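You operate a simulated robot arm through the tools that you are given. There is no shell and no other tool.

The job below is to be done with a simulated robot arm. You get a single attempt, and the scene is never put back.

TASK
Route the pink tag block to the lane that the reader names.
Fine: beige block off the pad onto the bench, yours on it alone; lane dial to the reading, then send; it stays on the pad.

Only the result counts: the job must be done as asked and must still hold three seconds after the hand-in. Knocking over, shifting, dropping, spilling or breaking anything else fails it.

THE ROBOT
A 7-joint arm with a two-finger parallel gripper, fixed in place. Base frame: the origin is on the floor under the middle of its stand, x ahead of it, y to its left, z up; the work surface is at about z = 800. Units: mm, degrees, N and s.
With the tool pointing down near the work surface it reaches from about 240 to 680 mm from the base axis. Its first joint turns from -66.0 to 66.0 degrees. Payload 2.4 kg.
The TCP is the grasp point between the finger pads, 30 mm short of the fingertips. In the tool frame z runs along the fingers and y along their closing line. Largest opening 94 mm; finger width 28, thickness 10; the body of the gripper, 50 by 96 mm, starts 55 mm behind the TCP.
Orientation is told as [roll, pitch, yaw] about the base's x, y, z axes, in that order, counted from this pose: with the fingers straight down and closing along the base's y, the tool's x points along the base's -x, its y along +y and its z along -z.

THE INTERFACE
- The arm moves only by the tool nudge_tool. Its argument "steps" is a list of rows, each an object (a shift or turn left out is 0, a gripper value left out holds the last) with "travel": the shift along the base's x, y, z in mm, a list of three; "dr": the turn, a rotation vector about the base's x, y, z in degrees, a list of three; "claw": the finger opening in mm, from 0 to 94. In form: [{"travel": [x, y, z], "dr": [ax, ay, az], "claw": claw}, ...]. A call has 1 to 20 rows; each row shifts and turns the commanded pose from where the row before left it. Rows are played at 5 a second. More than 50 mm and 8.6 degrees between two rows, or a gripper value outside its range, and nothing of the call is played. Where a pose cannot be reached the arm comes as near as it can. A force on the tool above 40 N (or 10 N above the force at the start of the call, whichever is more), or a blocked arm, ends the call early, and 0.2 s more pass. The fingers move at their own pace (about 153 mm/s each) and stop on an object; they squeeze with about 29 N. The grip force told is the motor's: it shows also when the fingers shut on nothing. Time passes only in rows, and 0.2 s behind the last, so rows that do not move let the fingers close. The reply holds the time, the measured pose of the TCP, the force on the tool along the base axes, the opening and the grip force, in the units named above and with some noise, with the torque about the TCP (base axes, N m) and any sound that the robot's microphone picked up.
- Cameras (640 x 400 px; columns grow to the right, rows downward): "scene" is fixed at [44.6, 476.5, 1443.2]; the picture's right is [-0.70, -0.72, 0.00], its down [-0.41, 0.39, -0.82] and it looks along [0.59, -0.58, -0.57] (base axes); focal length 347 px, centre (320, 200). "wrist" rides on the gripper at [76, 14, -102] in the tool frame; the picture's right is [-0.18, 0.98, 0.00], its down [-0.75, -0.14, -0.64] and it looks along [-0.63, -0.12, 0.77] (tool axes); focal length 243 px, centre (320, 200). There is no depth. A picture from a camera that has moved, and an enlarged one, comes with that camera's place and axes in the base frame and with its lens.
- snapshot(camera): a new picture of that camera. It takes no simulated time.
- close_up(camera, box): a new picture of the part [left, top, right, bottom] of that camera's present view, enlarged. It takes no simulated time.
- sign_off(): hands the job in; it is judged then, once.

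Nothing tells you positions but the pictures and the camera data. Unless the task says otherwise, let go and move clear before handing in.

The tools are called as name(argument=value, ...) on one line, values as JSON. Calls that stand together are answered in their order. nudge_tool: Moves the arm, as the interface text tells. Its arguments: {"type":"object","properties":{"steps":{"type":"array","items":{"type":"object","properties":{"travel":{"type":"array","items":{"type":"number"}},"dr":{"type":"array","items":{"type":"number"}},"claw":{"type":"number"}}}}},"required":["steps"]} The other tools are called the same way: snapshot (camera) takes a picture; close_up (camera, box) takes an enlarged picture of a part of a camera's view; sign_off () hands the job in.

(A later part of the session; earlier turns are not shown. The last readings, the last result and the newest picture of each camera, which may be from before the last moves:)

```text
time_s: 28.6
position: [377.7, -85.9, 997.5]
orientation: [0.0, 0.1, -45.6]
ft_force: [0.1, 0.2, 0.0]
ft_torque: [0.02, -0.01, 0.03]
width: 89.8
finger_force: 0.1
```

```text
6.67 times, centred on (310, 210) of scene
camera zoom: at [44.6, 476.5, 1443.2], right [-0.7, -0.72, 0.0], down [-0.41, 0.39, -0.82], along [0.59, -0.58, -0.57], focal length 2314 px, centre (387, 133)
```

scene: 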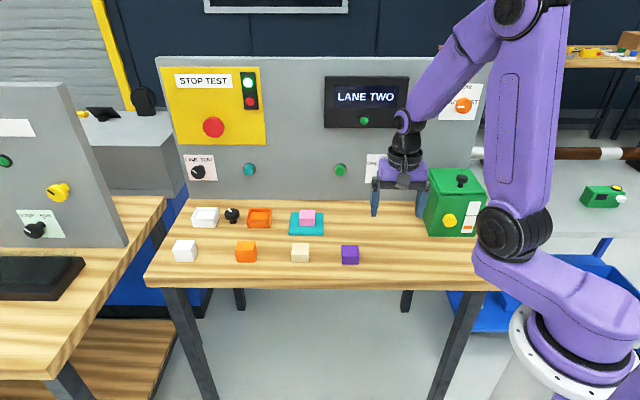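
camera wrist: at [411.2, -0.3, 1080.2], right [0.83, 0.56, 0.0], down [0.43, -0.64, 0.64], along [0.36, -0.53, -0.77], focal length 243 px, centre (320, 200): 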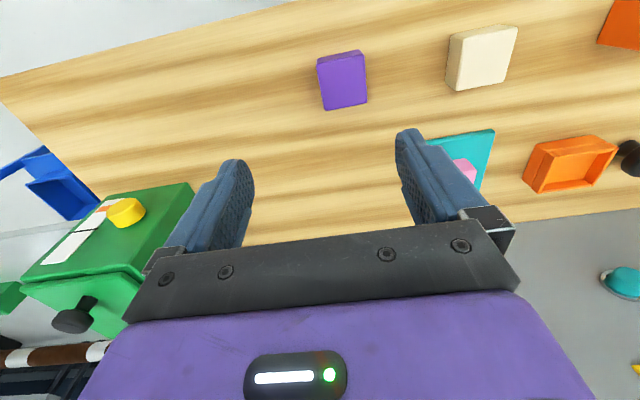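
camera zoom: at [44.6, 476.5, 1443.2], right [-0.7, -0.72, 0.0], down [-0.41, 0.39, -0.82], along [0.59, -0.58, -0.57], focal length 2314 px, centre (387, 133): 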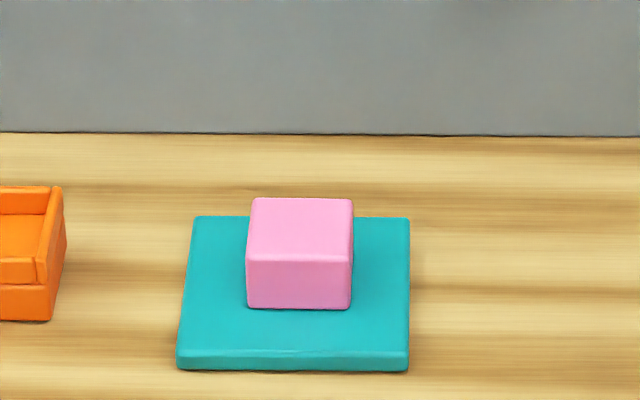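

The reader now shows LANE TWO for the pink block, while the dial points at ONE, so the dial needs a 60° clockwise turn. I'll move in front of the dial, about 180 mm off the panel, and pitch the tool up to point at the panel.

nudge_tool(steps=[{"travel": [24, -27, 0]}, {"travel": [23, -27, 0]}, {"travel": [23, -27, 0]}, {"dr": [-5.85, -5.72, 0]}, {"dr": [-5.85, -5.72, 0]}, {"dr": [-5.85, -5.72, 0]}, {"dr": [-5.85, -5.72, 0]}, {"travel": [0, 0, 0]}])

snapshot(camera="wrist")

snapshot(camera="scene")

```text
time_s: 30.4
position: [452.3, -166.7, 999.7]
orientation: [0.0, -32.7, -45.5]
ft_force: [-0.9, -1.0, 0.3]
ft_torque: [0.0, 0.02, 0.02]
width: 89.9
finger_force: 0.2
```

```text
taken
camera wrist: at [376.5, -71.2, 1045.0], right [0.81, 0.58, 0.1], down [0.1, -0.3, 0.95], along [0.58, -0.76, -0.3], focal length 243 px, centre (320, 200)
```

wrist: 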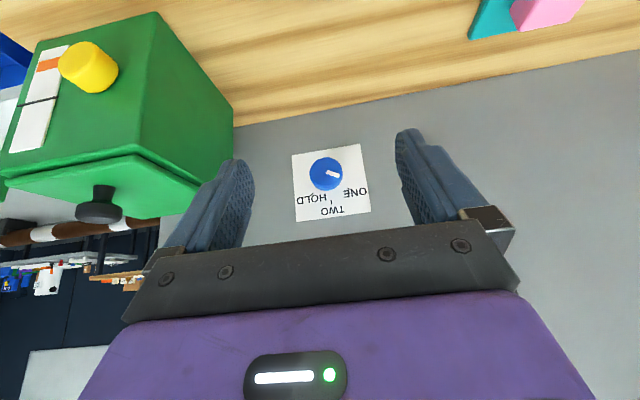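

```text
taken
```

scene: 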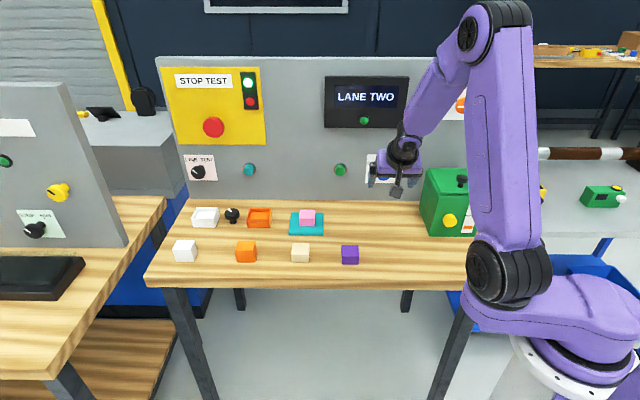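

Pitching works well and the dial is in view. Continuing the pitch to horizontal.

nudge_tool(steps=[{"dr": [-5.85, -5.72, 0]}, {"dr": [-5.85, -5.72, 0]}, {"dr": [-5.85, -5.72, 0]}, {"dr": [-5.85, -5.72, 0]}, {"dr": [-5.85, -5.72, 0]}, {"dr": [-5.85, -5.72, 0]}, {"dr": [-5.85, -5.72, 0]}, {"travel": [0, 0, 0]}])

snapshot(camera="wrist")

snapshot(camera="scene")

```text
time_s: 32.2
position: [508.7, -160.9, 1038.4]
orientation: [-84.8, -88.8, 38.6]
ft_force: [-0.3, -0.1, 0.0]
ft_torque: [-0.01, -0.03, 0.02]
width: 90.0
finger_force: 0.1
out of reach, approached as far as the arm can: row 4, 5, 6, 7
```

```text
taken
camera wrist: at [445.3, -77.3, 963.4], right [0.71, 0.68, 0.17], down [-0.54, 0.37, 0.76], along [0.46, -0.63, 0.63], focal length 243 px, centre (320, 200)
```

wrist: 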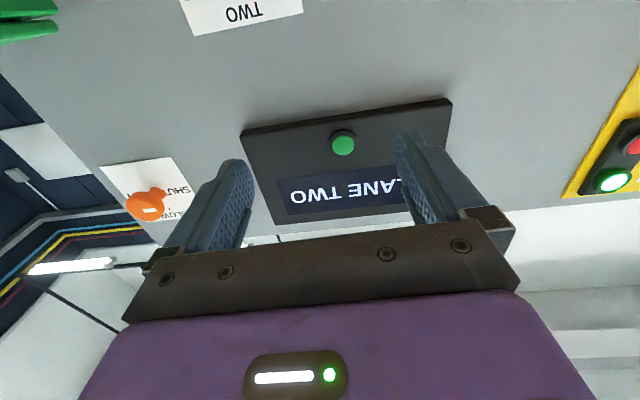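

```text
taken
```

scene: 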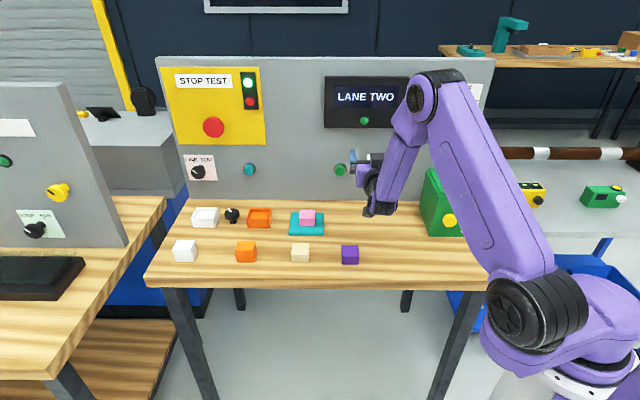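

The horizontal pose was out of reach that far back; the arm stopped near (509,-161,1038) pointing at the panel. I'll command a step toward the panel and downward, where it should be reachable.

nudge_tool(steps=[{"travel": [15, -15, -30]}, {"travel": [15, -15, -30]}, {"travel": [0, 0, 0]}])

snapshot(camera="wrist")

snapshot(camera="scene")

```text
time_s: 33.0
position: [507.9, -161.9, 1039.0]
orientation: [-78.6, -88.9, 32.4]
ft_force: [0.4, -0.6, 0.6]
ft_torque: [0.0, -0.01, -0.01]
width: 89.9
finger_force: 0.0
out of reach, approached as far as the arm can: row 1, 2
```

```text
taken
camera wrist: at [444.9, -77.4, 963.4], right [0.71, 0.68, 0.17], down [-0.53, 0.37, 0.76], along [0.46, -0.63, 0.63], focal length 243 px, centre (320, 200)
```

wrist: 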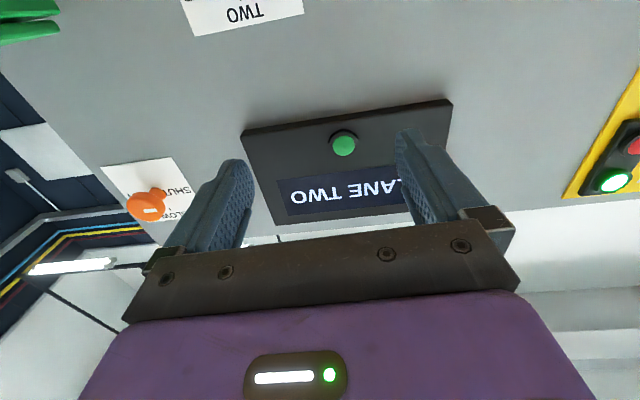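

```text
taken
```

scene: 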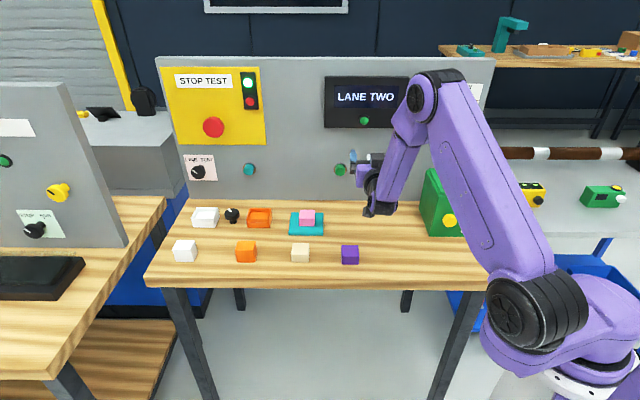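

The arm is stuck at a wrist limit in the fully horizontal pose. I'll pitch back down about 33° and see where the commanded pose is, then approach nearer the dial.

nudge_tool(steps=[{"dr": [5.85, 5.72, 0]}, {"dr": [5.85, 5.72, 0]}, {"dr": [5.85, 5.72, 0]}, {"dr": [5.85, 5.72, 0]}, {"travel": [0, 0, 0]}])

snapshot(camera="scene")

snapshot(camera="wrist")

```text
time_s: 34.2
position: [506.5, -159.6, 1039.7]
orientation: [-0.1, -57.2, -45.7]
ft_force: [0.1, 1.0, 0.3]
ft_torque: [0.01, -0.04, -0.02]
width: 90.0
finger_force: 0.1
```

```text
taken
```

scene: 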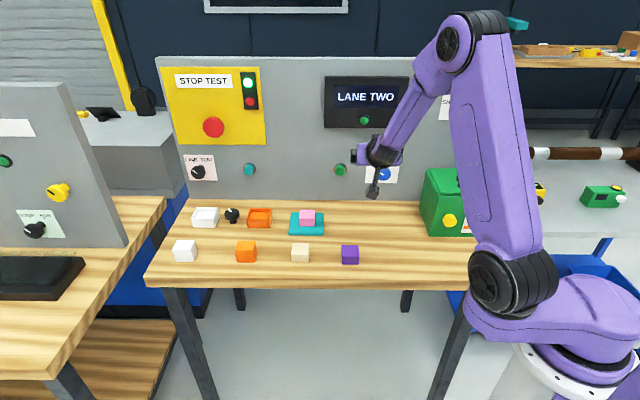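

```text
taken
camera wrist: at [427.1, -58.4, 1031.2], right [0.77, 0.62, 0.15], down [-0.19, 0.0, 0.98], along [0.61, -0.79, 0.11], focal length 243 px, centre (320, 200)
```

wrist: 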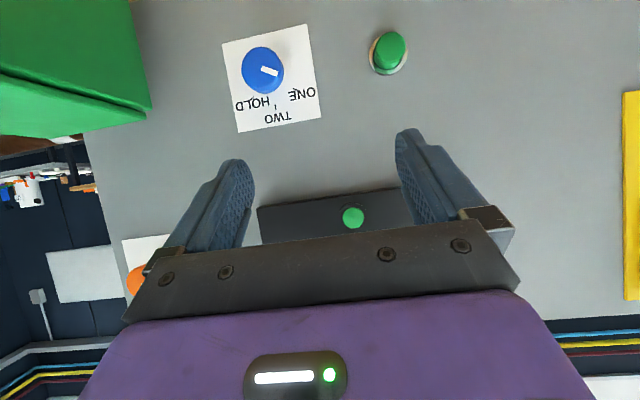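

The commanded pose resets to what was reached, so I'm at (506,-160,1040), pitch -57. Triangulating from both cameras, the knob's front centre is at about (556,-288,921). I'll drop to a standoff about 70 mm in front of it and test the pitch there.

nudge_tool(steps=[{"travel": [0, -19.5, -30]}, {"travel": [0, -19.5, -30]}, {"travel": [0, -19.5, -30]}, {"travel": [0, -19.5, -29]}, {"travel": [0, 0, 0]}])

nudge_tool(steps=[{"dr": [-5.85, -5.72, 0]}, {"dr": [-5.85, -5.72, 0]}, {"travel": [0, 0, 0]}])

snapshot(camera="scene")

snapshot(camera="wrist")

```text
time_s: 35.4
position: [509.9, -235.7, 920.1]
orientation: [0.0, -57.4, -46.1]
ft_force: [0.1, 0.2, -0.5]
ft_torque: [0.0, -0.04, 0.02]
width: 89.9
finger_force: 0.1
out of reach, approached as far as the arm can: row 4
```

```text
time_s: 36.2
position: [523.5, -234.5, 923.8]
orientation: [-4.8, -73.6, -41.4]
ft_force: [0.3, -0.2, 0.7]
ft_torque: [0.0, 0.04, -0.01]
width: 89.9
finger_force: 0.1
out of reach, approached as far as the arm can: row 2
```

```text
taken
```

scene: 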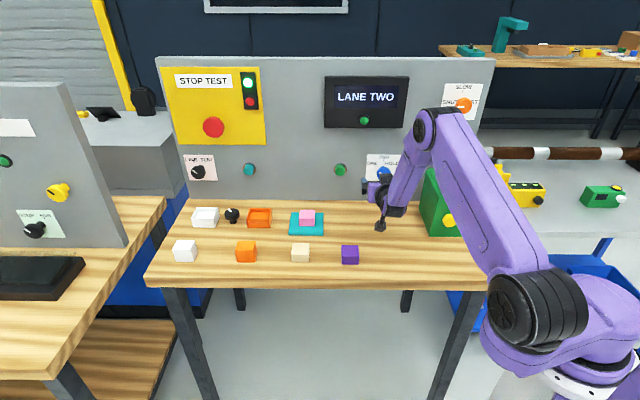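

```text
taken
camera wrist: at [449.0, -138.7, 881.2], right [0.75, 0.65, 0.15], down [-0.37, 0.21, 0.91], along [0.56, -0.73, 0.39], focal length 243 px, centre (320, 200)
```

wrist: 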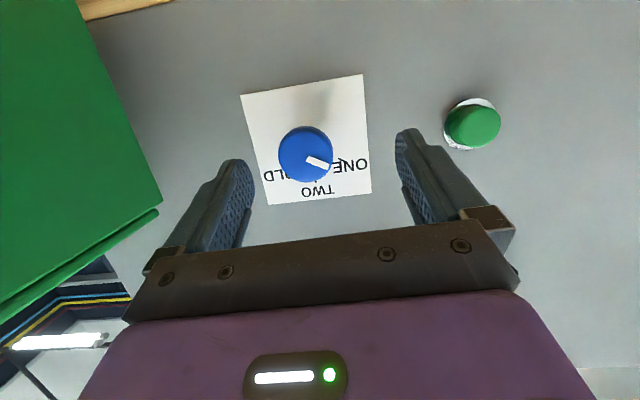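

I reached pitch -73° at (523,-234,924). The refined knob axis is at about (576,-307,920.5) on the panel, with the face 28 mm out. I'll line up with the axis, move closer, and try pitching the rest of the way.

nudge_tool(steps=[{"travel": [-5, -10, -0.5]}, {"travel": [6, -11, -0.5]}, {"travel": [11, -11, -0.5]}, {"travel": [0, 0, 0]}])

nudge_tool(steps=[{"dr": [-2.9, -2.8, 0]}, {"dr": [-2.9, -2.8, 0]}, {"dr": [-2.9, -2.8, 0]}, {"travel": [0, 0, 0]}])

snapshot(camera="wrist")

snapshot(camera="scene")

```text
time_s: 37.2
position: [522.3, -235.9, 935.1]
orientation: [-4.2, -73.4, -42.2]
ft_force: [-0.6, 0.0, 0.0]
ft_torque: [-0.01, 0.0, -0.02]
width: 90.0
finger_force: 0.0
out of reach, approached as far as the arm can: row 1, 2, 3
```

```text
time_s: 38.2
position: [537.8, -233.9, 948.2]
orientation: [-21.5, -85.3, -24.8]
ft_force: [-0.2, 0.1, 0.1]
ft_torque: [0.02, 0.05, 0.01]
width: 90.1
finger_force: 0.1
out of reach, approached as far as the arm can: row 1, 2, 3
```

```text
taken
camera wrist: at [471.6, -147.4, 880.5], right [0.72, 0.67, 0.15], down [-0.49, 0.34, 0.8], along [0.49, -0.66, 0.57], focal length 243 px, centre (320, 200)
```

wrist: 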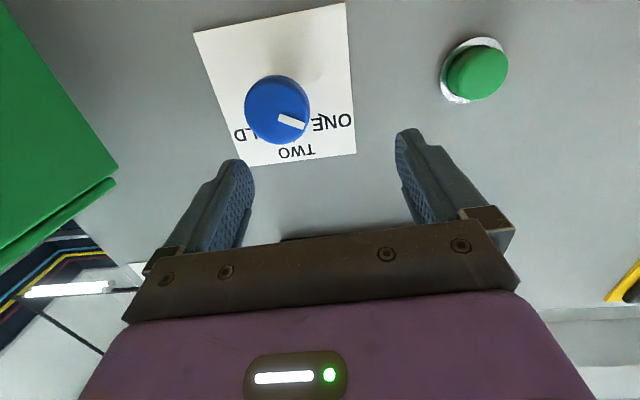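

```text
taken
```

scene: 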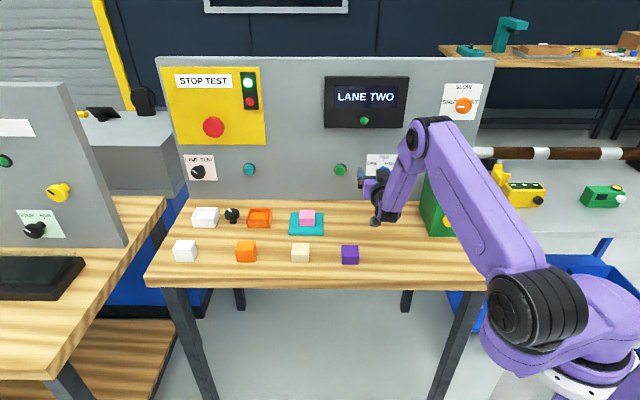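

At this pitch the arm can't slide toward the dial. A tilted grasp works just as well for a round knob because the pads stay parallel to its axis, so I'll pitch back to about -50° and go to a standoff in line with the knob.

nudge_tool(steps=[{"dr": [5.13, 4.91, 0]}, {"dr": [5.13, 4.91, 0]}, {"dr": [5.13, 4.91, 0]}, {"dr": [5.13, 4.91, 0]}, {"dr": [5.13, 4.91, 0]}, {"travel": [-15, -1, -6]}, {"travel": [-15, -2, -7]}, {"travel": [0, 0, 0]}])

snapshot(camera="wrist")

snapshot(camera="scene")

```text
time_s: 40.0
position: [506.4, -236.6, 938.2]
orientation: [0.4, -50.1, -46.0]
ft_force: [0.4, 0.8, 0.0]
ft_torque: [0.03, 0.02, -0.01]
width: 90.1
finger_force: 0.0
out of reach, approached as far as the arm can: row 1
```

```text
taken
camera wrist: at [426.3, -134.5, 946.2], right [0.79, 0.6, 0.15], down [-0.11, -0.09, 0.99], along [0.61, -0.79, -0.01], focal length 243 px, centre (320, 200)
```

wrist: 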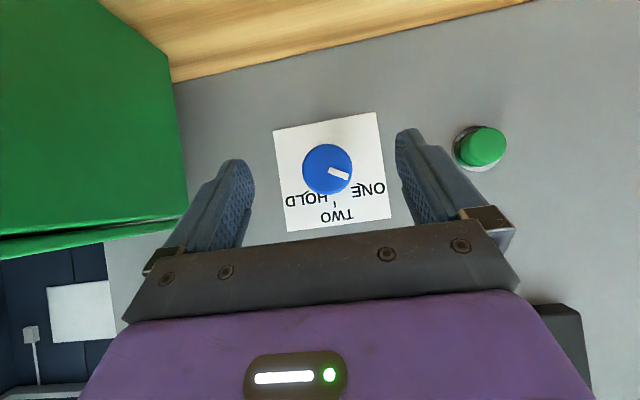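

```text
taken
```

scene: 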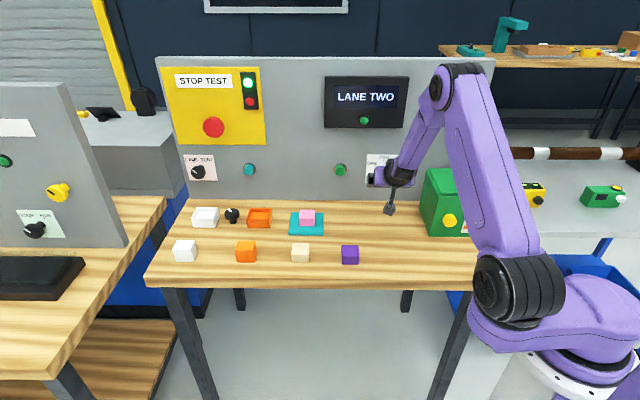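

The fingers are laterally aligned with the knob (within about 1 mm), 100 mm off the panel. I'll advance most of the way straight toward the panel and check.

nudge_tool(steps=[{"travel": [10, -10.2, -1]}, {"travel": [10, -10.2, -1]}, {"travel": [10, -10.2, -1]}, {"travel": [0, 0, 0]}])

snapshot(camera="wrist")

close_up(camera="scene", box=[330, 130, 450, 230])

```text
time_s: 41.0
position: [537.4, -267.8, 935.4]
orientation: [0.5, -50.2, -46.0]
ft_force: [-0.2, -0.2, -0.6]
ft_torque: [0.02, 0.03, -0.01]
width: 90.2
finger_force: 0.0
```

```text
taken
camera wrist: at [458.3, -165.3, 944.4], right [0.79, 0.6, 0.15], down [-0.11, -0.09, 0.99], along [0.61, -0.79, -0.01], focal length 243 px, centre (320, 200)
```

wrist: 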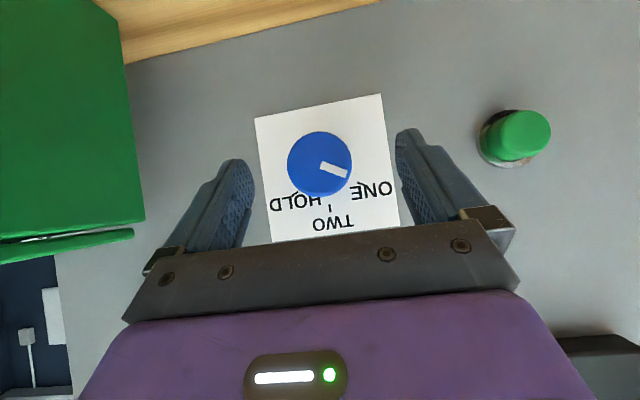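

```text
4.00 times, centred on (390, 180) of scene
camera zoom: at [44.6, 476.5, 1443.2], right [-0.7, -0.72, 0.0], down [-0.41, 0.39, -0.82], along [0.59, -0.58, -0.57], focal length 1389 px, centre (40, 280)
```

zoom: 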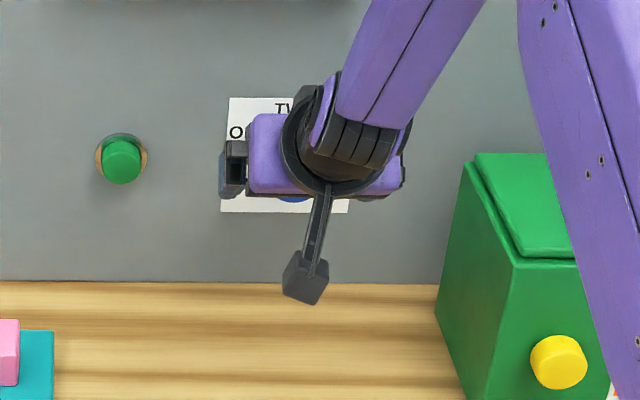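

The knob is centred between the fingers within 1 mm, its face about 28 mm ahead of the TCP. Advancing the last 17 mm to straddle it.

nudge_tool(steps=[{"travel": [5.8, -6.6, -1]}, {"travel": [5.8, -6.6, -0.8]}, {"travel": [0, 0, 0]}])

snapshot(camera="wrist")

```text
time_s: 41.8
position: [549.0, -281.2, 934.0]
orientation: [0.4, -50.2, -46.0]
ft_force: [0.7, 0.2, -0.3]
ft_torque: [0.05, 0.0, -0.01]
width: 90.1
finger_force: 0.1
```

```text
taken
camera wrist: at [469.2, -179.1, 941.9], right [0.79, 0.6, 0.15], down [-0.11, -0.09, 0.99], along [0.61, -0.79, -0.01], focal length 243 px, centre (320, 200)
```

wrist: 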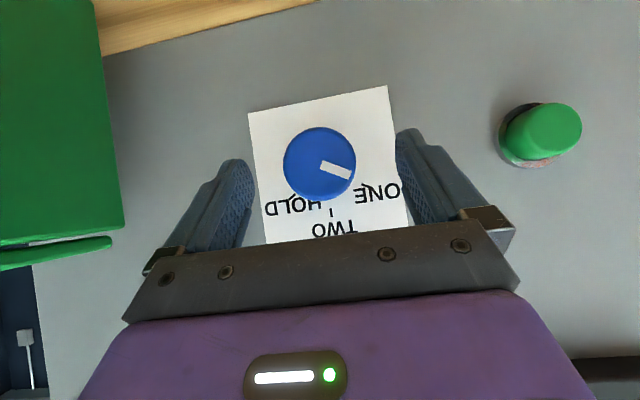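

Before gripping, I'll back off 40 mm and test in free air that the arm can rotate 60° clockwise about the panel normal from this pose.

nudge_tool(steps=[{"travel": [-14, 14.3, 0]}, {"travel": [-14, 14.3, 0]}, {"dr": [5.25, -5.36, 0]}, {"dr": [5.25, -5.36, 0]}, {"dr": [5.25, -5.36, 0]}, {"dr": [5.25, -5.36, 0]}, {"travel": [0, 0, 0]}])

snapshot(camera="wrist")

snapshot(camera="scene")

```text
time_s: 43.4
position: [519.7, -252.0, 934.0]
orientation: [6.1, -50.0, -50.3]
ft_force: [-0.4, -0.2, 0.1]
ft_torque: [0.03, -0.01, -0.02]
width: 90.1
finger_force: 0.0
out of reach, approached as far as the arm can: row 3, 4, 5, 6
```

```text
taken
camera wrist: at [440.1, -150.9, 942.7], right [0.78, 0.59, 0.21], down [-0.16, -0.14, 0.98], along [0.61, -0.79, -0.01], focal length 243 px, centre (320, 200)
```

wrist: 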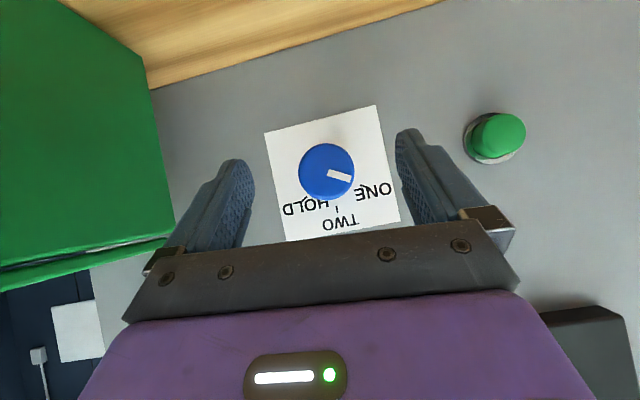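

```text
taken
```

scene: 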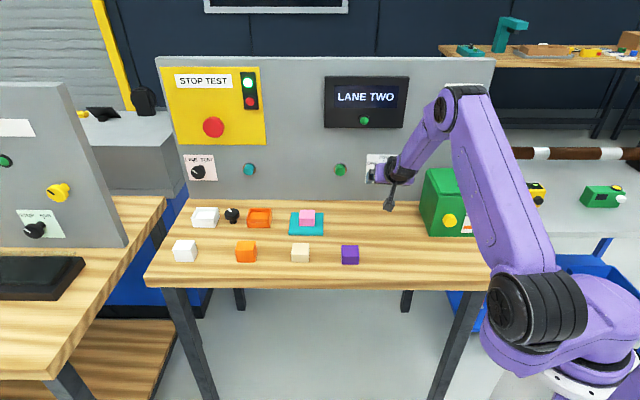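

Clockwise rotation is blocked immediately, so the tool-roll joint is near its limit in that direction. I'll move up and left a little and roll the tool counter-clockwise about its own axis to free that joint (which also brings the camera off the bottom).

nudge_tool(steps=[{"travel": [7, 7, 20]}, {"travel": [7, 7, 20]}, {"dr": [-4.546, 4.145, 5.113]}, {"dr": [-4.546, 4.145, 5.113]}, {"dr": [-4.546, 4.145, 5.113]}, {"dr": [-4.546, 4.145, 5.113]}, {"dr": [-4.546, 4.145, 5.113]}, {"dr": [-4.546, 4.145, 5.113]}, {"dr": [-4.546, 4.145, 5.113]}, {"dr": [-4.546, 4.145, 5.113]}, {"dr": [-4.546, 4.145, 5.113]}, {"dr": [-4.546, 4.145, 5.113]}, {"dr": [-4.546, 4.145, 5.113]}, {"travel": [0, 0, 0]}])

snapshot(camera="wrist")

snapshot(camera="scene")

```text
time_s: 46.4
position: [533.9, -239.5, 973.1]
orientation: [-50.4, -5.4, 43.1]
ft_force: [-0.3, 0.3, -0.3]
ft_torque: [-0.04, 0.01, 0.01]
width: 90.0
finger_force: 0.0
```

```text
taken
camera wrist: at [413.3, -230.2, 1021.8], right [-0.24, 0.63, -0.74], down [0.24, 0.77, 0.59], along [0.94, -0.03, -0.34], focal length 243 px, centre (320, 200)
```

wrist: 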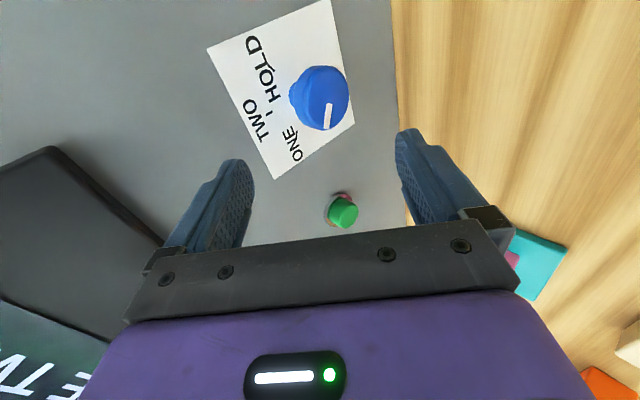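

```text
taken
```

scene: 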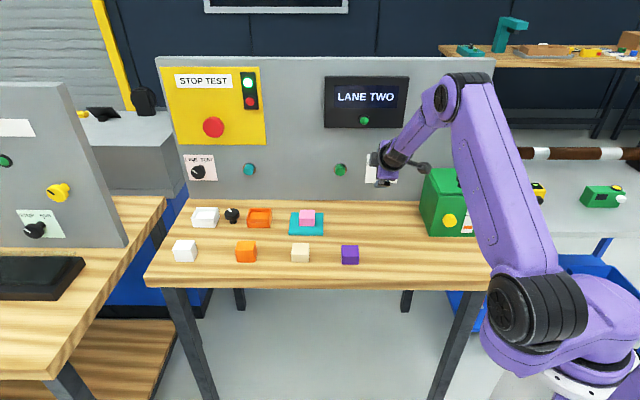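

Rolling works. I'll continue counter-clockwise so the camera ends on top.

nudge_tool(steps=[{"dr": [-4.546, 4.145, 5.113]}, {"dr": [-4.546, 4.145, 5.113]}, {"dr": [-4.546, 4.145, 5.113]}, {"dr": [-4.546, 4.145, 5.113]}, {"dr": [-4.546, 4.145, 5.113]}, {"dr": [-4.546, 4.145, 5.113]}, {"dr": [-4.546, 4.145, 5.113]}, {"dr": [-4.546, 4.145, 5.113]}, {"dr": [-4.546, 4.145, 5.113]}, {"dr": [-4.546, 4.145, 5.113]}, {"dr": [-4.546, 4.145, 5.113]}, {"travel": [0, 0, 0]}])

snapshot(camera="wrist")

snapshot(camera="scene")

```text
time_s: 49.0
position: [533.5, -237.6, 973.7]
orientation: [-11.0, 49.3, 123.6]
ft_force: [0.9, 0.7, -0.4]
ft_torque: [0.03, -0.03, 0.0]
width: 90.1
finger_force: 0.1
```

```text
taken
camera wrist: at [491.5, -235.9, 1096.1], right [-0.79, -0.55, -0.26], down [-0.53, 0.83, -0.14], along [0.3, 0.03, -0.95], focal length 243 px, centre (320, 200)
```

wrist: 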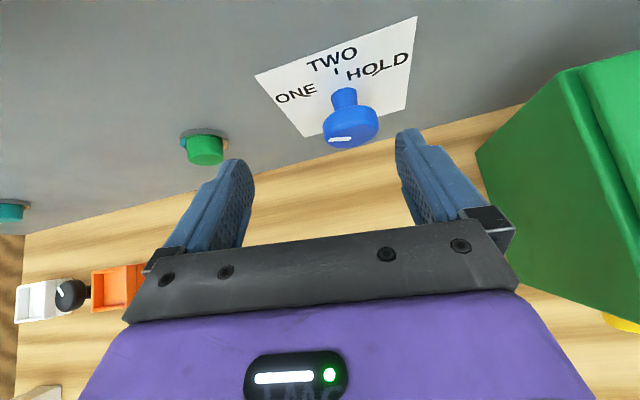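

```text
taken
```

scene: 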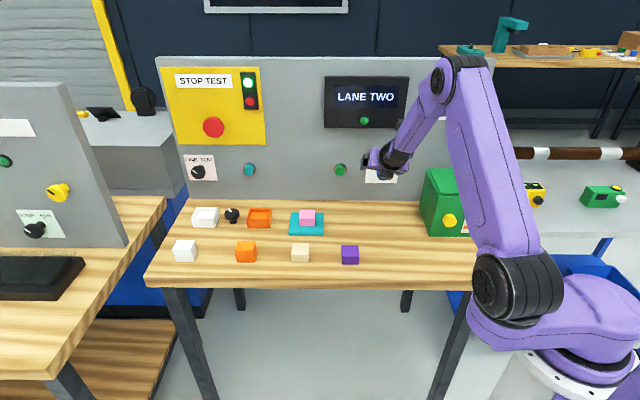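

The camera is on top now with the roll joint freed. I'll try pitching the tool to point squarely at the panel.

nudge_tool(steps=[{"dr": [-5.7, -5.58, -0.59]}, {"dr": [-5.7, -5.58, -0.59]}, {"dr": [-5.7, -5.58, -0.59]}, {"dr": [-5.7, -5.58, -0.59]}, {"dr": [-5.7, -5.58, -0.59]}, {"travel": [0, 0, 0]}])

snapshot(camera="wrist")

snapshot(camera="scene")

```text
time_s: 50.4
position: [534.7, -237.9, 972.6]
orientation: [-91.5, 81.9, 43.0]
ft_force: [-0.6, -0.2, 0.2]
ft_torque: [0.0, 0.01, 0.02]
width: 90.0
finger_force: 0.2
out of reach, approached as far as the arm can: row 3, 4
```

```text
taken
camera wrist: at [443.7, -181.4, 1047.4], right [-0.68, -0.66, -0.32], down [-0.27, 0.63, -0.73], along [0.69, -0.4, -0.6], focal length 243 px, centre (320, 200)
```

wrist: 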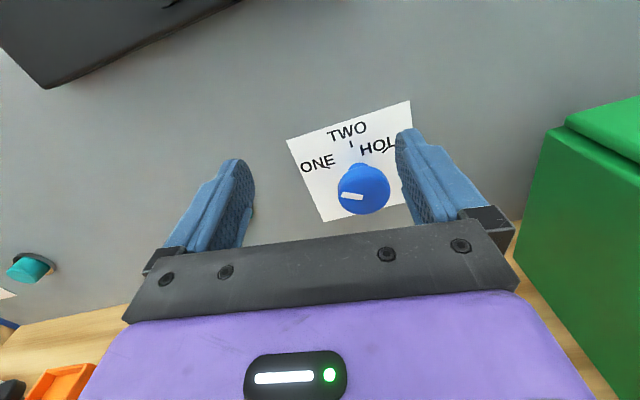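

```text
taken
```

scene: 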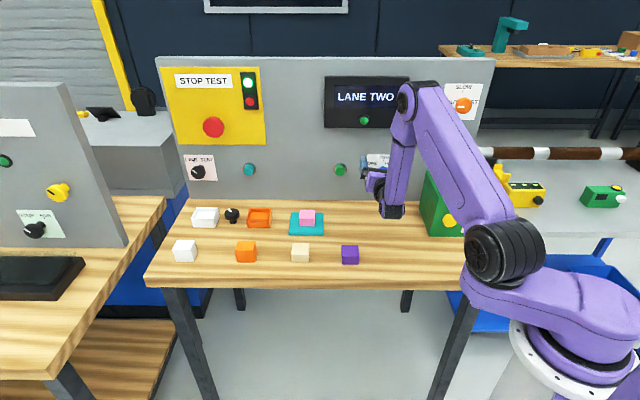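

The tool now points squarely at the panel and is exactly on its commanded spot. I'll pre-rotate 30° counter-clockwise in free air so the 60° turn is split symmetrically, and check reach.

nudge_tool(steps=[{"dr": [-5.25, 5.36, 0]}, {"dr": [-5.25, 5.36, 0]}, {"dr": [-5.25, 5.36, 0]}, {"dr": [-5.25, 5.36, 0]}, {"travel": [0, 0, 0]}])

snapshot(camera="wrist")

```text
time_s: 51.6
position: [533.2, -238.5, 974.4]
orientation: [90.5, 68.0, -135.1]
ft_force: [0.8, 0.3, -0.5]
ft_torque: [0.0, -0.01, -0.03]
width: 90.0
finger_force: 0.1
```

```text
taken
camera wrist: at [471.7, -153.9, 1051.3], right [-0.7, -0.69, 0.2], down [-0.56, 0.35, -0.75], along [0.45, -0.64, -0.63], focal length 243 px, centre (320, 200)
```

wrist: 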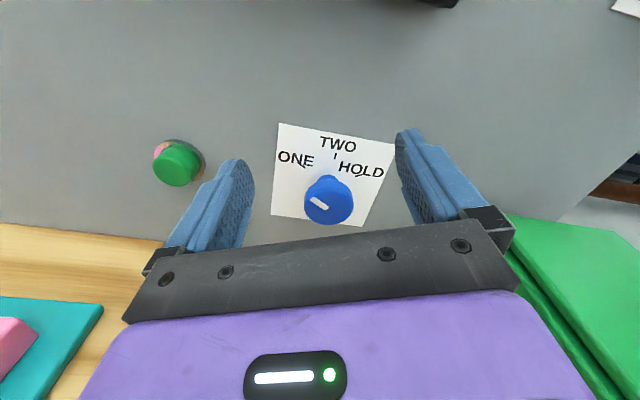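

Reached without limits. I'll zoom in on the knob to refine its axis from this pose.

close_up(camera="wrist", box=[260, 110, 410, 235])

snapshot(camera="scene")

```text
3.20 times, centred on (335, 172) of wrist
camera zoom: at [471.7, -153.9, 1051.3], right [-0.7, -0.69, 0.2], down [-0.56, 0.35, -0.75], along [0.45, -0.64, -0.63], focal length 776 px, centre (272, 288)
```

zoom: 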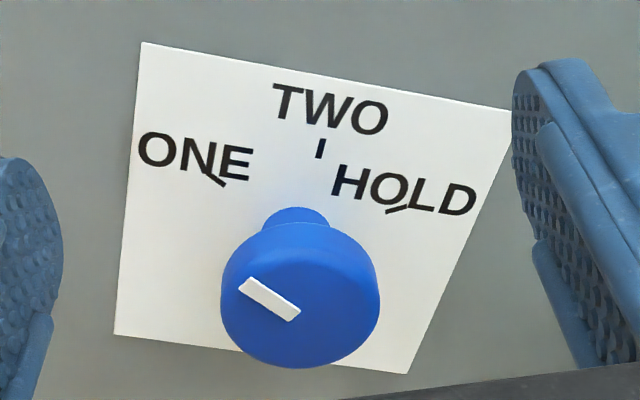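

```text
taken
```

scene: 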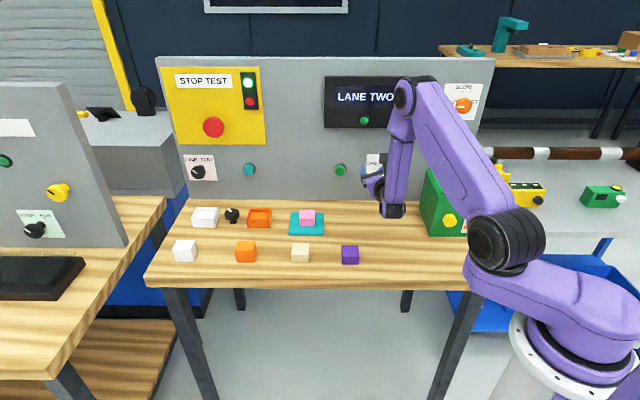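

The knob axis estimate holds (front centre ≈ (555,-288,920.4)). I'll shift sideways and down to align with it, staying 50 mm in front.

nudge_tool(steps=[{"travel": [-6.7, -6.6, -28]}, {"travel": [-6.65, -6.5, -26.7]}, {"travel": [0, 0, 0]}])

snapshot(camera="wrist")

close_up(camera="scene", box=[330, 130, 450, 230])

```text
time_s: 52.4
position: [522.2, -252.0, 920.1]
orientation: [90.4, 68.1, -135.1]
ft_force: [-1.0, -0.5, 0.6]
ft_torque: [0.01, 0.02, 0.02]
width: 90.1
finger_force: 0.0
```

```text
taken
camera wrist: at [459.1, -166.6, 996.2], right [-0.7, -0.69, 0.2], down [-0.56, 0.35, -0.75], along [0.45, -0.64, -0.63], focal length 243 px, centre (320, 200)
```

wrist: 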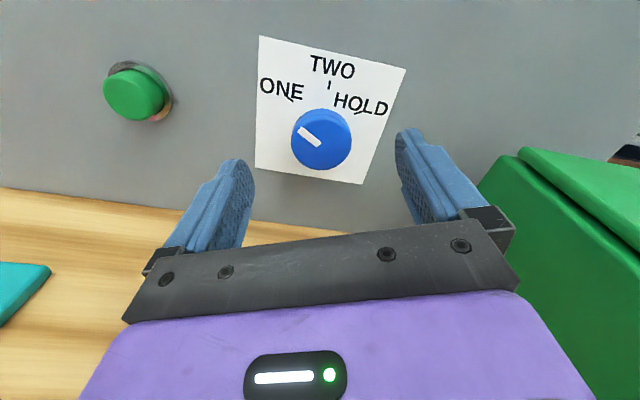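

```text
4.00 times, centred on (390, 180) of scene
camera zoom: at [44.6, 476.5, 1443.2], right [-0.7, -0.72, 0.0], down [-0.41, 0.39, -0.82], along [0.59, -0.58, -0.57], focal length 1389 px, centre (40, 280)
```

zoom: 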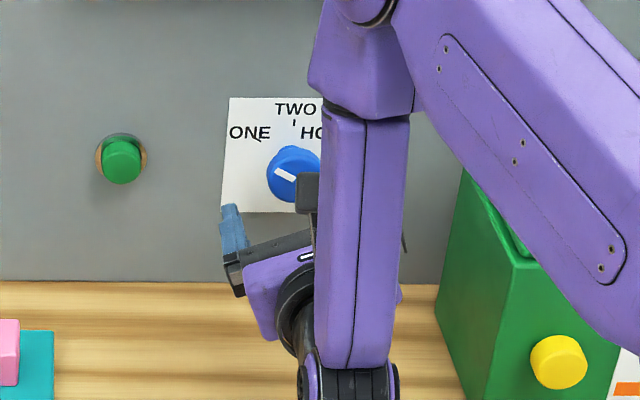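

The tool axis is aligned with the knob (within ~1 mm). Advancing 39 mm straight in, to straddle the knob.

nudge_tool(steps=[{"travel": [7, -7.1, 0]}, {"travel": [7, -7.1, 0]}, {"travel": [7, -7.1, 0]}, {"travel": [6, -6.2, 0]}, {"travel": [0, 0, 0]}])

snapshot(camera="wrist")

close_up(camera="scene", box=[330, 130, 450, 230])

```text
time_s: 53.6
position: [547.4, -278.5, 918.6]
orientation: [90.2, 68.1, -135.2]
ft_force: [-0.3, -0.5, -0.3]
ft_torque: [0.04, -0.02, 0.01]
width: 89.9
finger_force: 0.1
```

```text
taken
camera wrist: at [485.4, -195.5, 994.5], right [-0.7, -0.69, 0.2], down [-0.56, 0.35, -0.75], along [0.45, -0.64, -0.63], focal length 243 px, centre (320, 200)
```

wrist: 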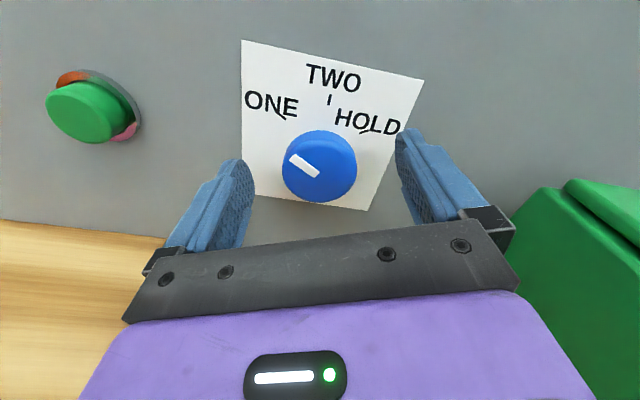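

```text
4.00 times, centred on (390, 180) of scene
camera zoom: at [44.6, 476.5, 1443.2], right [-0.7, -0.72, 0.0], down [-0.41, 0.39, -0.82], along [0.59, -0.58, -0.57], focal length 1389 px, centre (40, 280)
```

zoom: 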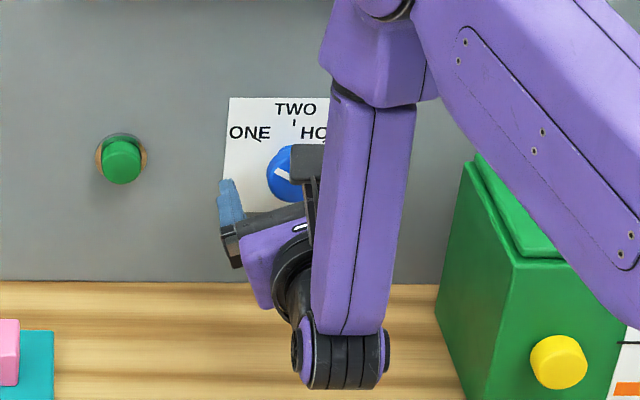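

The fingers straddle the knob with the tips about 10 mm off the panel. I'll raise 1.5 mm to centre, then close on the knob.

nudge_tool(steps=[{"travel": [0, 0, 1.5]}, {"claw": 60}, {"claw": 48}, {"claw": 30}, {"claw": 30}, {"claw": 30}])

snapshot(camera="wrist")

```text
time_s: 55.0
position: [546.8, -279.2, 919.9]
orientation: [90.4, 68.1, -135.2]
ft_force: [4.3, -1.3, -1.0]
ft_torque: [0.37, 0.34, 0.33]
width: 41.6
finger_force: 45.1
```

```text
taken
camera wrist: at [485.4, -194.7, 996.8], right [-0.7, -0.69, 0.2], down [-0.56, 0.35, -0.75], along [0.45, -0.64, -0.63], focal length 243 px, centre (320, 200)
```

wrist: 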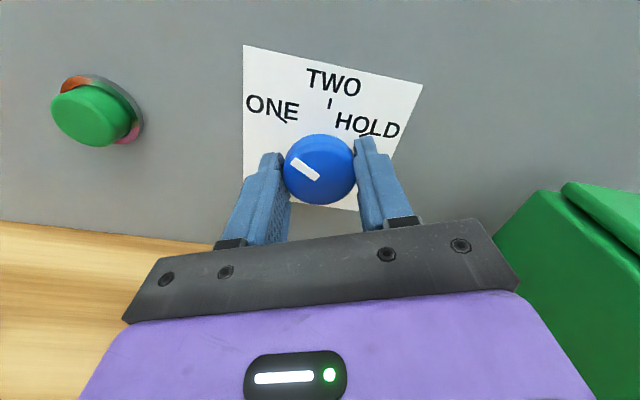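

The knob is gripped at 41.6 mm with small forces. Turning clockwise 30° first and checking that the pointer follows.

nudge_tool(steps=[{"dr": [3.5, -3.57, 0]}, {"dr": [3.5, -3.57, 0]}, {"dr": [3.5, -3.57, 0]}, {"dr": [3.5, -3.57, 0]}, {"dr": [3.5, -3.57, 0]}, {"dr": [3.5, -3.57, 0]}, {"travel": [0, 0, 0]}])

snapshot(camera="wrist")

close_up(camera="scene", box=[350, 140, 430, 200])

```text
time_s: 56.6
position: [547.0, -279.0, 919.9]
orientation: [-90.1, 81.9, 44.5]
ft_force: [3.8, -3.4, -13.2]
ft_torque: [0.39, 0.34, 0.56]
width: 42.0
finger_force: 45.4
```

```text
taken
camera wrist: at [457.0, -222.7, 994.4], right [-0.68, -0.66, -0.32], down [-0.27, 0.63, -0.73], along [0.68, -0.4, -0.61], focal length 243 px, centre (320, 200)
```

wrist: 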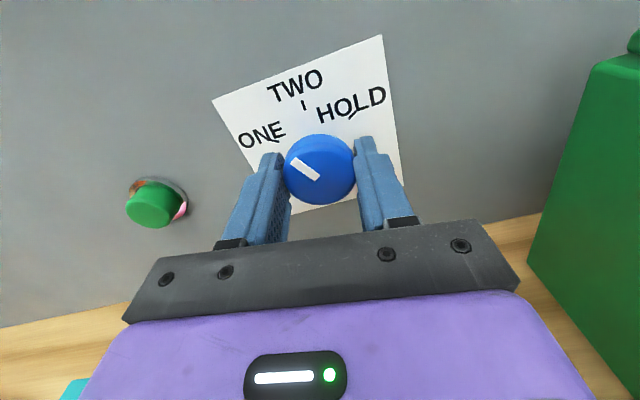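

```text
6.67 times, centred on (390, 170) of scene
camera zoom: at [44.9, 476.2, 1443.2], right [-0.7, -0.72, 0.0], down [-0.41, 0.39, -0.82], along [0.59, -0.58, -0.57], focal length 2314 px, centre (-147, 400)
```

zoom: 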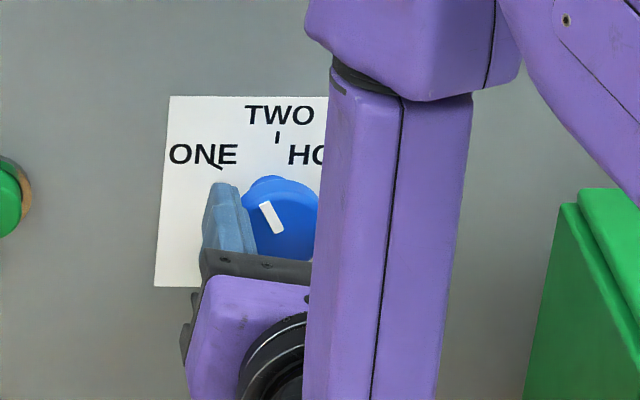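

The knob turns with the gripper: the pointer is now halfway between ONE and TWO. Continuing the remaining ~30°.

nudge_tool(steps=[{"dr": [3.5, -3.57, 0]}, {"dr": [3.5, -3.57, 0]}, {"dr": [3.5, -3.57, 0]}, {"dr": [3.5, -3.57, 0]}, {"dr": [3.5, -3.57, 0]}, {"dr": [3.5, -3.57, 0]}, {"travel": [0, 0, 0]}])

snapshot(camera="wrist")

close_up(camera="scene", box=[350, 140, 430, 200])

```text
time_s: 58.2
position: [547.7, -279.7, 919.8]
orientation: [-90.1, 51.8, 44.3]
ft_force: [7.8, -4.6, -18.8]
ft_torque: [-0.47, -0.51, -0.31]
width: 41.6
finger_force: 45.3
```

```text
taken
camera wrist: at [433.1, -246.0, 972.0], right [-0.47, -0.46, -0.75], down [-0.04, 0.86, -0.51], along [0.88, -0.21, -0.42], focal length 243 px, centre (320, 200)
```

wrist: 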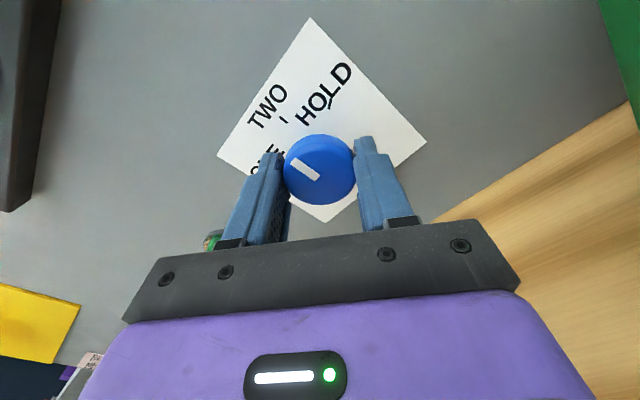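

```text
6.67 times, centred on (390, 170) of scene
camera zoom: at [45.1, 476.2, 1443.2], right [-0.7, -0.72, 0.0], down [-0.41, 0.39, -0.82], along [0.59, -0.58, -0.57], focal length 2314 px, centre (-147, 400)
```

zoom: 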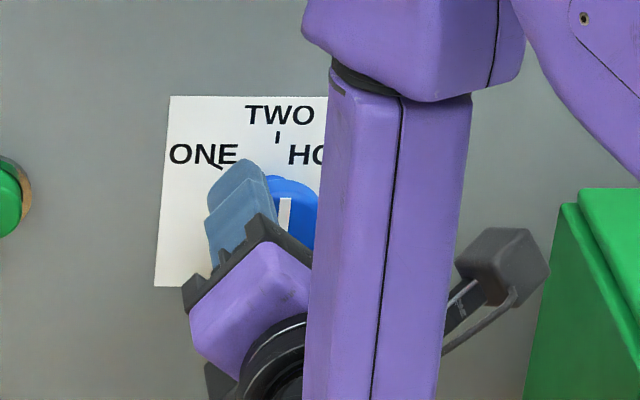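

The pointer now looks near TWO. I'll zoom in to check the exact alignment before releasing.

close_up(camera="wrist", box=[240, 60, 390, 220])

close_up(camera="scene", box=[365, 145, 405, 175])

```text
2.50 times, centred on (315, 140) of wrist
camera zoom: at [433.1, -246.0, 972.0], right [-0.47, -0.46, -0.75], down [-0.04, 0.86, -0.51], along [0.88, -0.21, -0.42], focal length 606 px, centre (332, 350)
```

zoom: 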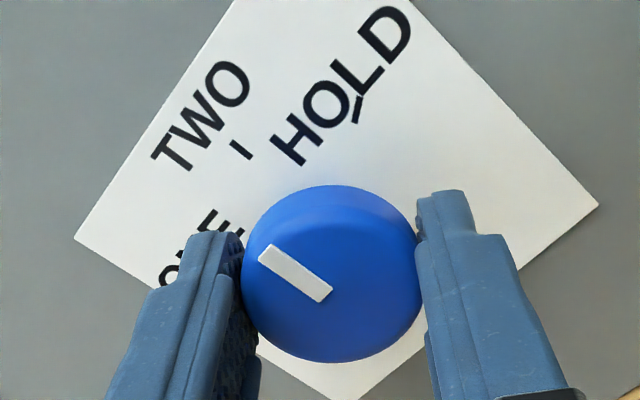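

```text
13.33 times, centred on (385, 160) of scene
camera zoom: at [45.1, 476.2, 1443.2], right [-0.7, -0.72, 0.0], down [-0.41, 0.39, -0.82], along [0.59, -0.58, -0.57], focal length 4629 px, centre (-547, 733)
```

zoom: 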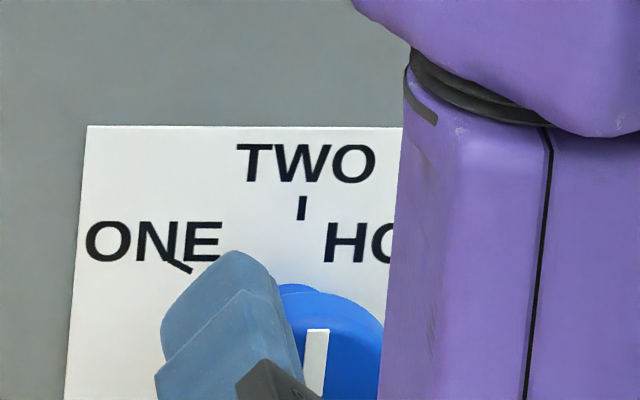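

From the camera geometry the pointer is vertical to within 1–2°, i.e. on TWO. I'll open the fingers and back straight out.

nudge_tool(steps=[{"claw": 50}, {"claw": 65}, {"claw": 85}, {"travel": [0, 0, 0]}, {"travel": [-10, 10.2, 0]}, {"travel": [-10, 10.2, 0]}, {"travel": [-10, 10.2, 0]}, {"travel": [0, 0, 0]}])

snapshot(camera="wrist")

snapshot(camera="scene")

```text
time_s: 60.0
position: [517.1, -248.3, 921.9]
orientation: [-90.2, 51.9, 44.3]
ft_force: [0.2, -0.6, -1.0]
ft_torque: [0.0, -0.04, 0.02]
width: 84.9
finger_force: 0.2
```

```text
taken
camera wrist: at [402.5, -215.0, 973.3], right [-0.47, -0.46, -0.75], down [-0.04, 0.86, -0.51], along [0.88, -0.21, -0.42], focal length 243 px, centre (320, 200)
```

wrist: 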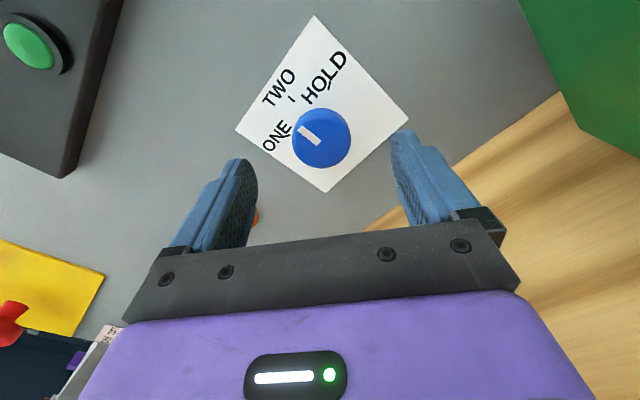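

```text
taken
```

scene: 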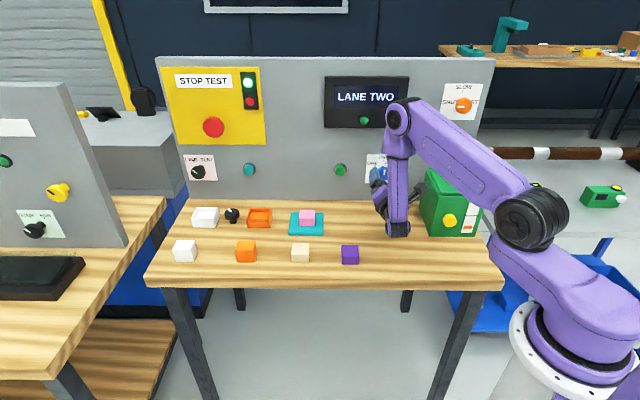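

The knob is released and still points at TWO. I'll check it in detail, then roll back counter-clockwise and close the fingers for pressing the green send button.

close_up(camera="wrist", box=[230, 10, 410, 200])

nudge_tool(steps=[{"travel": [-7, 7.1, 0], "claw": 40}, {"dr": [-5.25, 5.36, 0], "claw": 0}, {"dr": [-5.25, 5.36, 0]}, {"dr": [-5.25, 5.36, 0]}, {"dr": [-5.25, 5.36, 0]}, {"dr": [-5.25, 5.36, 0]}, {"travel": [0, 0, 0]}])

snapshot(camera="wrist")

snapshot(camera="scene")

```text
2.11 times, centred on (320, 105) of wrist
camera zoom: at [402.5, -215.0, 973.3], right [-0.47, -0.46, -0.75], down [-0.04, 0.86, -0.51], along [0.88, -0.21, -0.42], focal length 511 px, centre (320, 400)
```

zoom: 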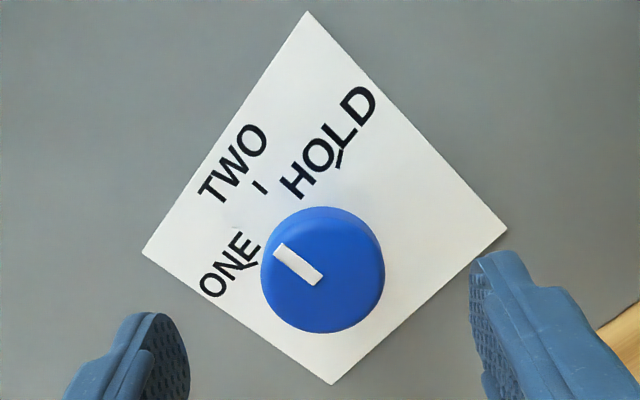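

```text
time_s: 61.6
position: [510.1, -240.6, 920.9]
orientation: [-105.1, 89.5, 29.3]
ft_force: [0.2, -0.6, 0.5]
ft_torque: [0.02, 0.0, 0.04]
width: 0.0
finger_force: 29.0
```

```text
taken
camera wrist: at [426.1, -177.9, 997.3], right [-0.7, -0.69, -0.19], down [-0.34, 0.56, -0.75], along [0.63, -0.46, -0.63], focal length 243 px, centre (320, 200)
```

wrist: 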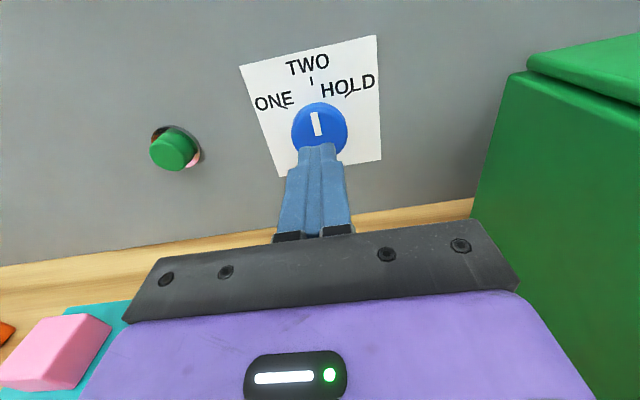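

```text
taken
```

scene: 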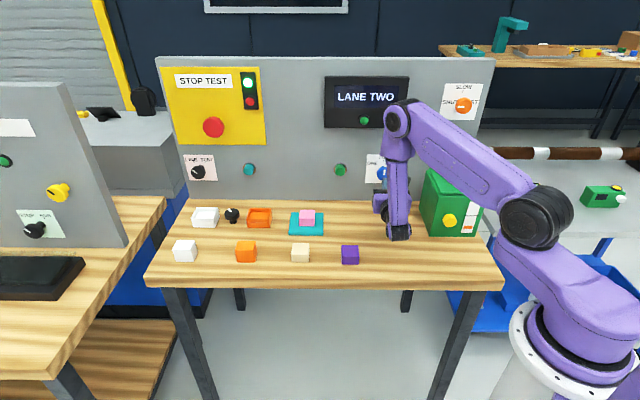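

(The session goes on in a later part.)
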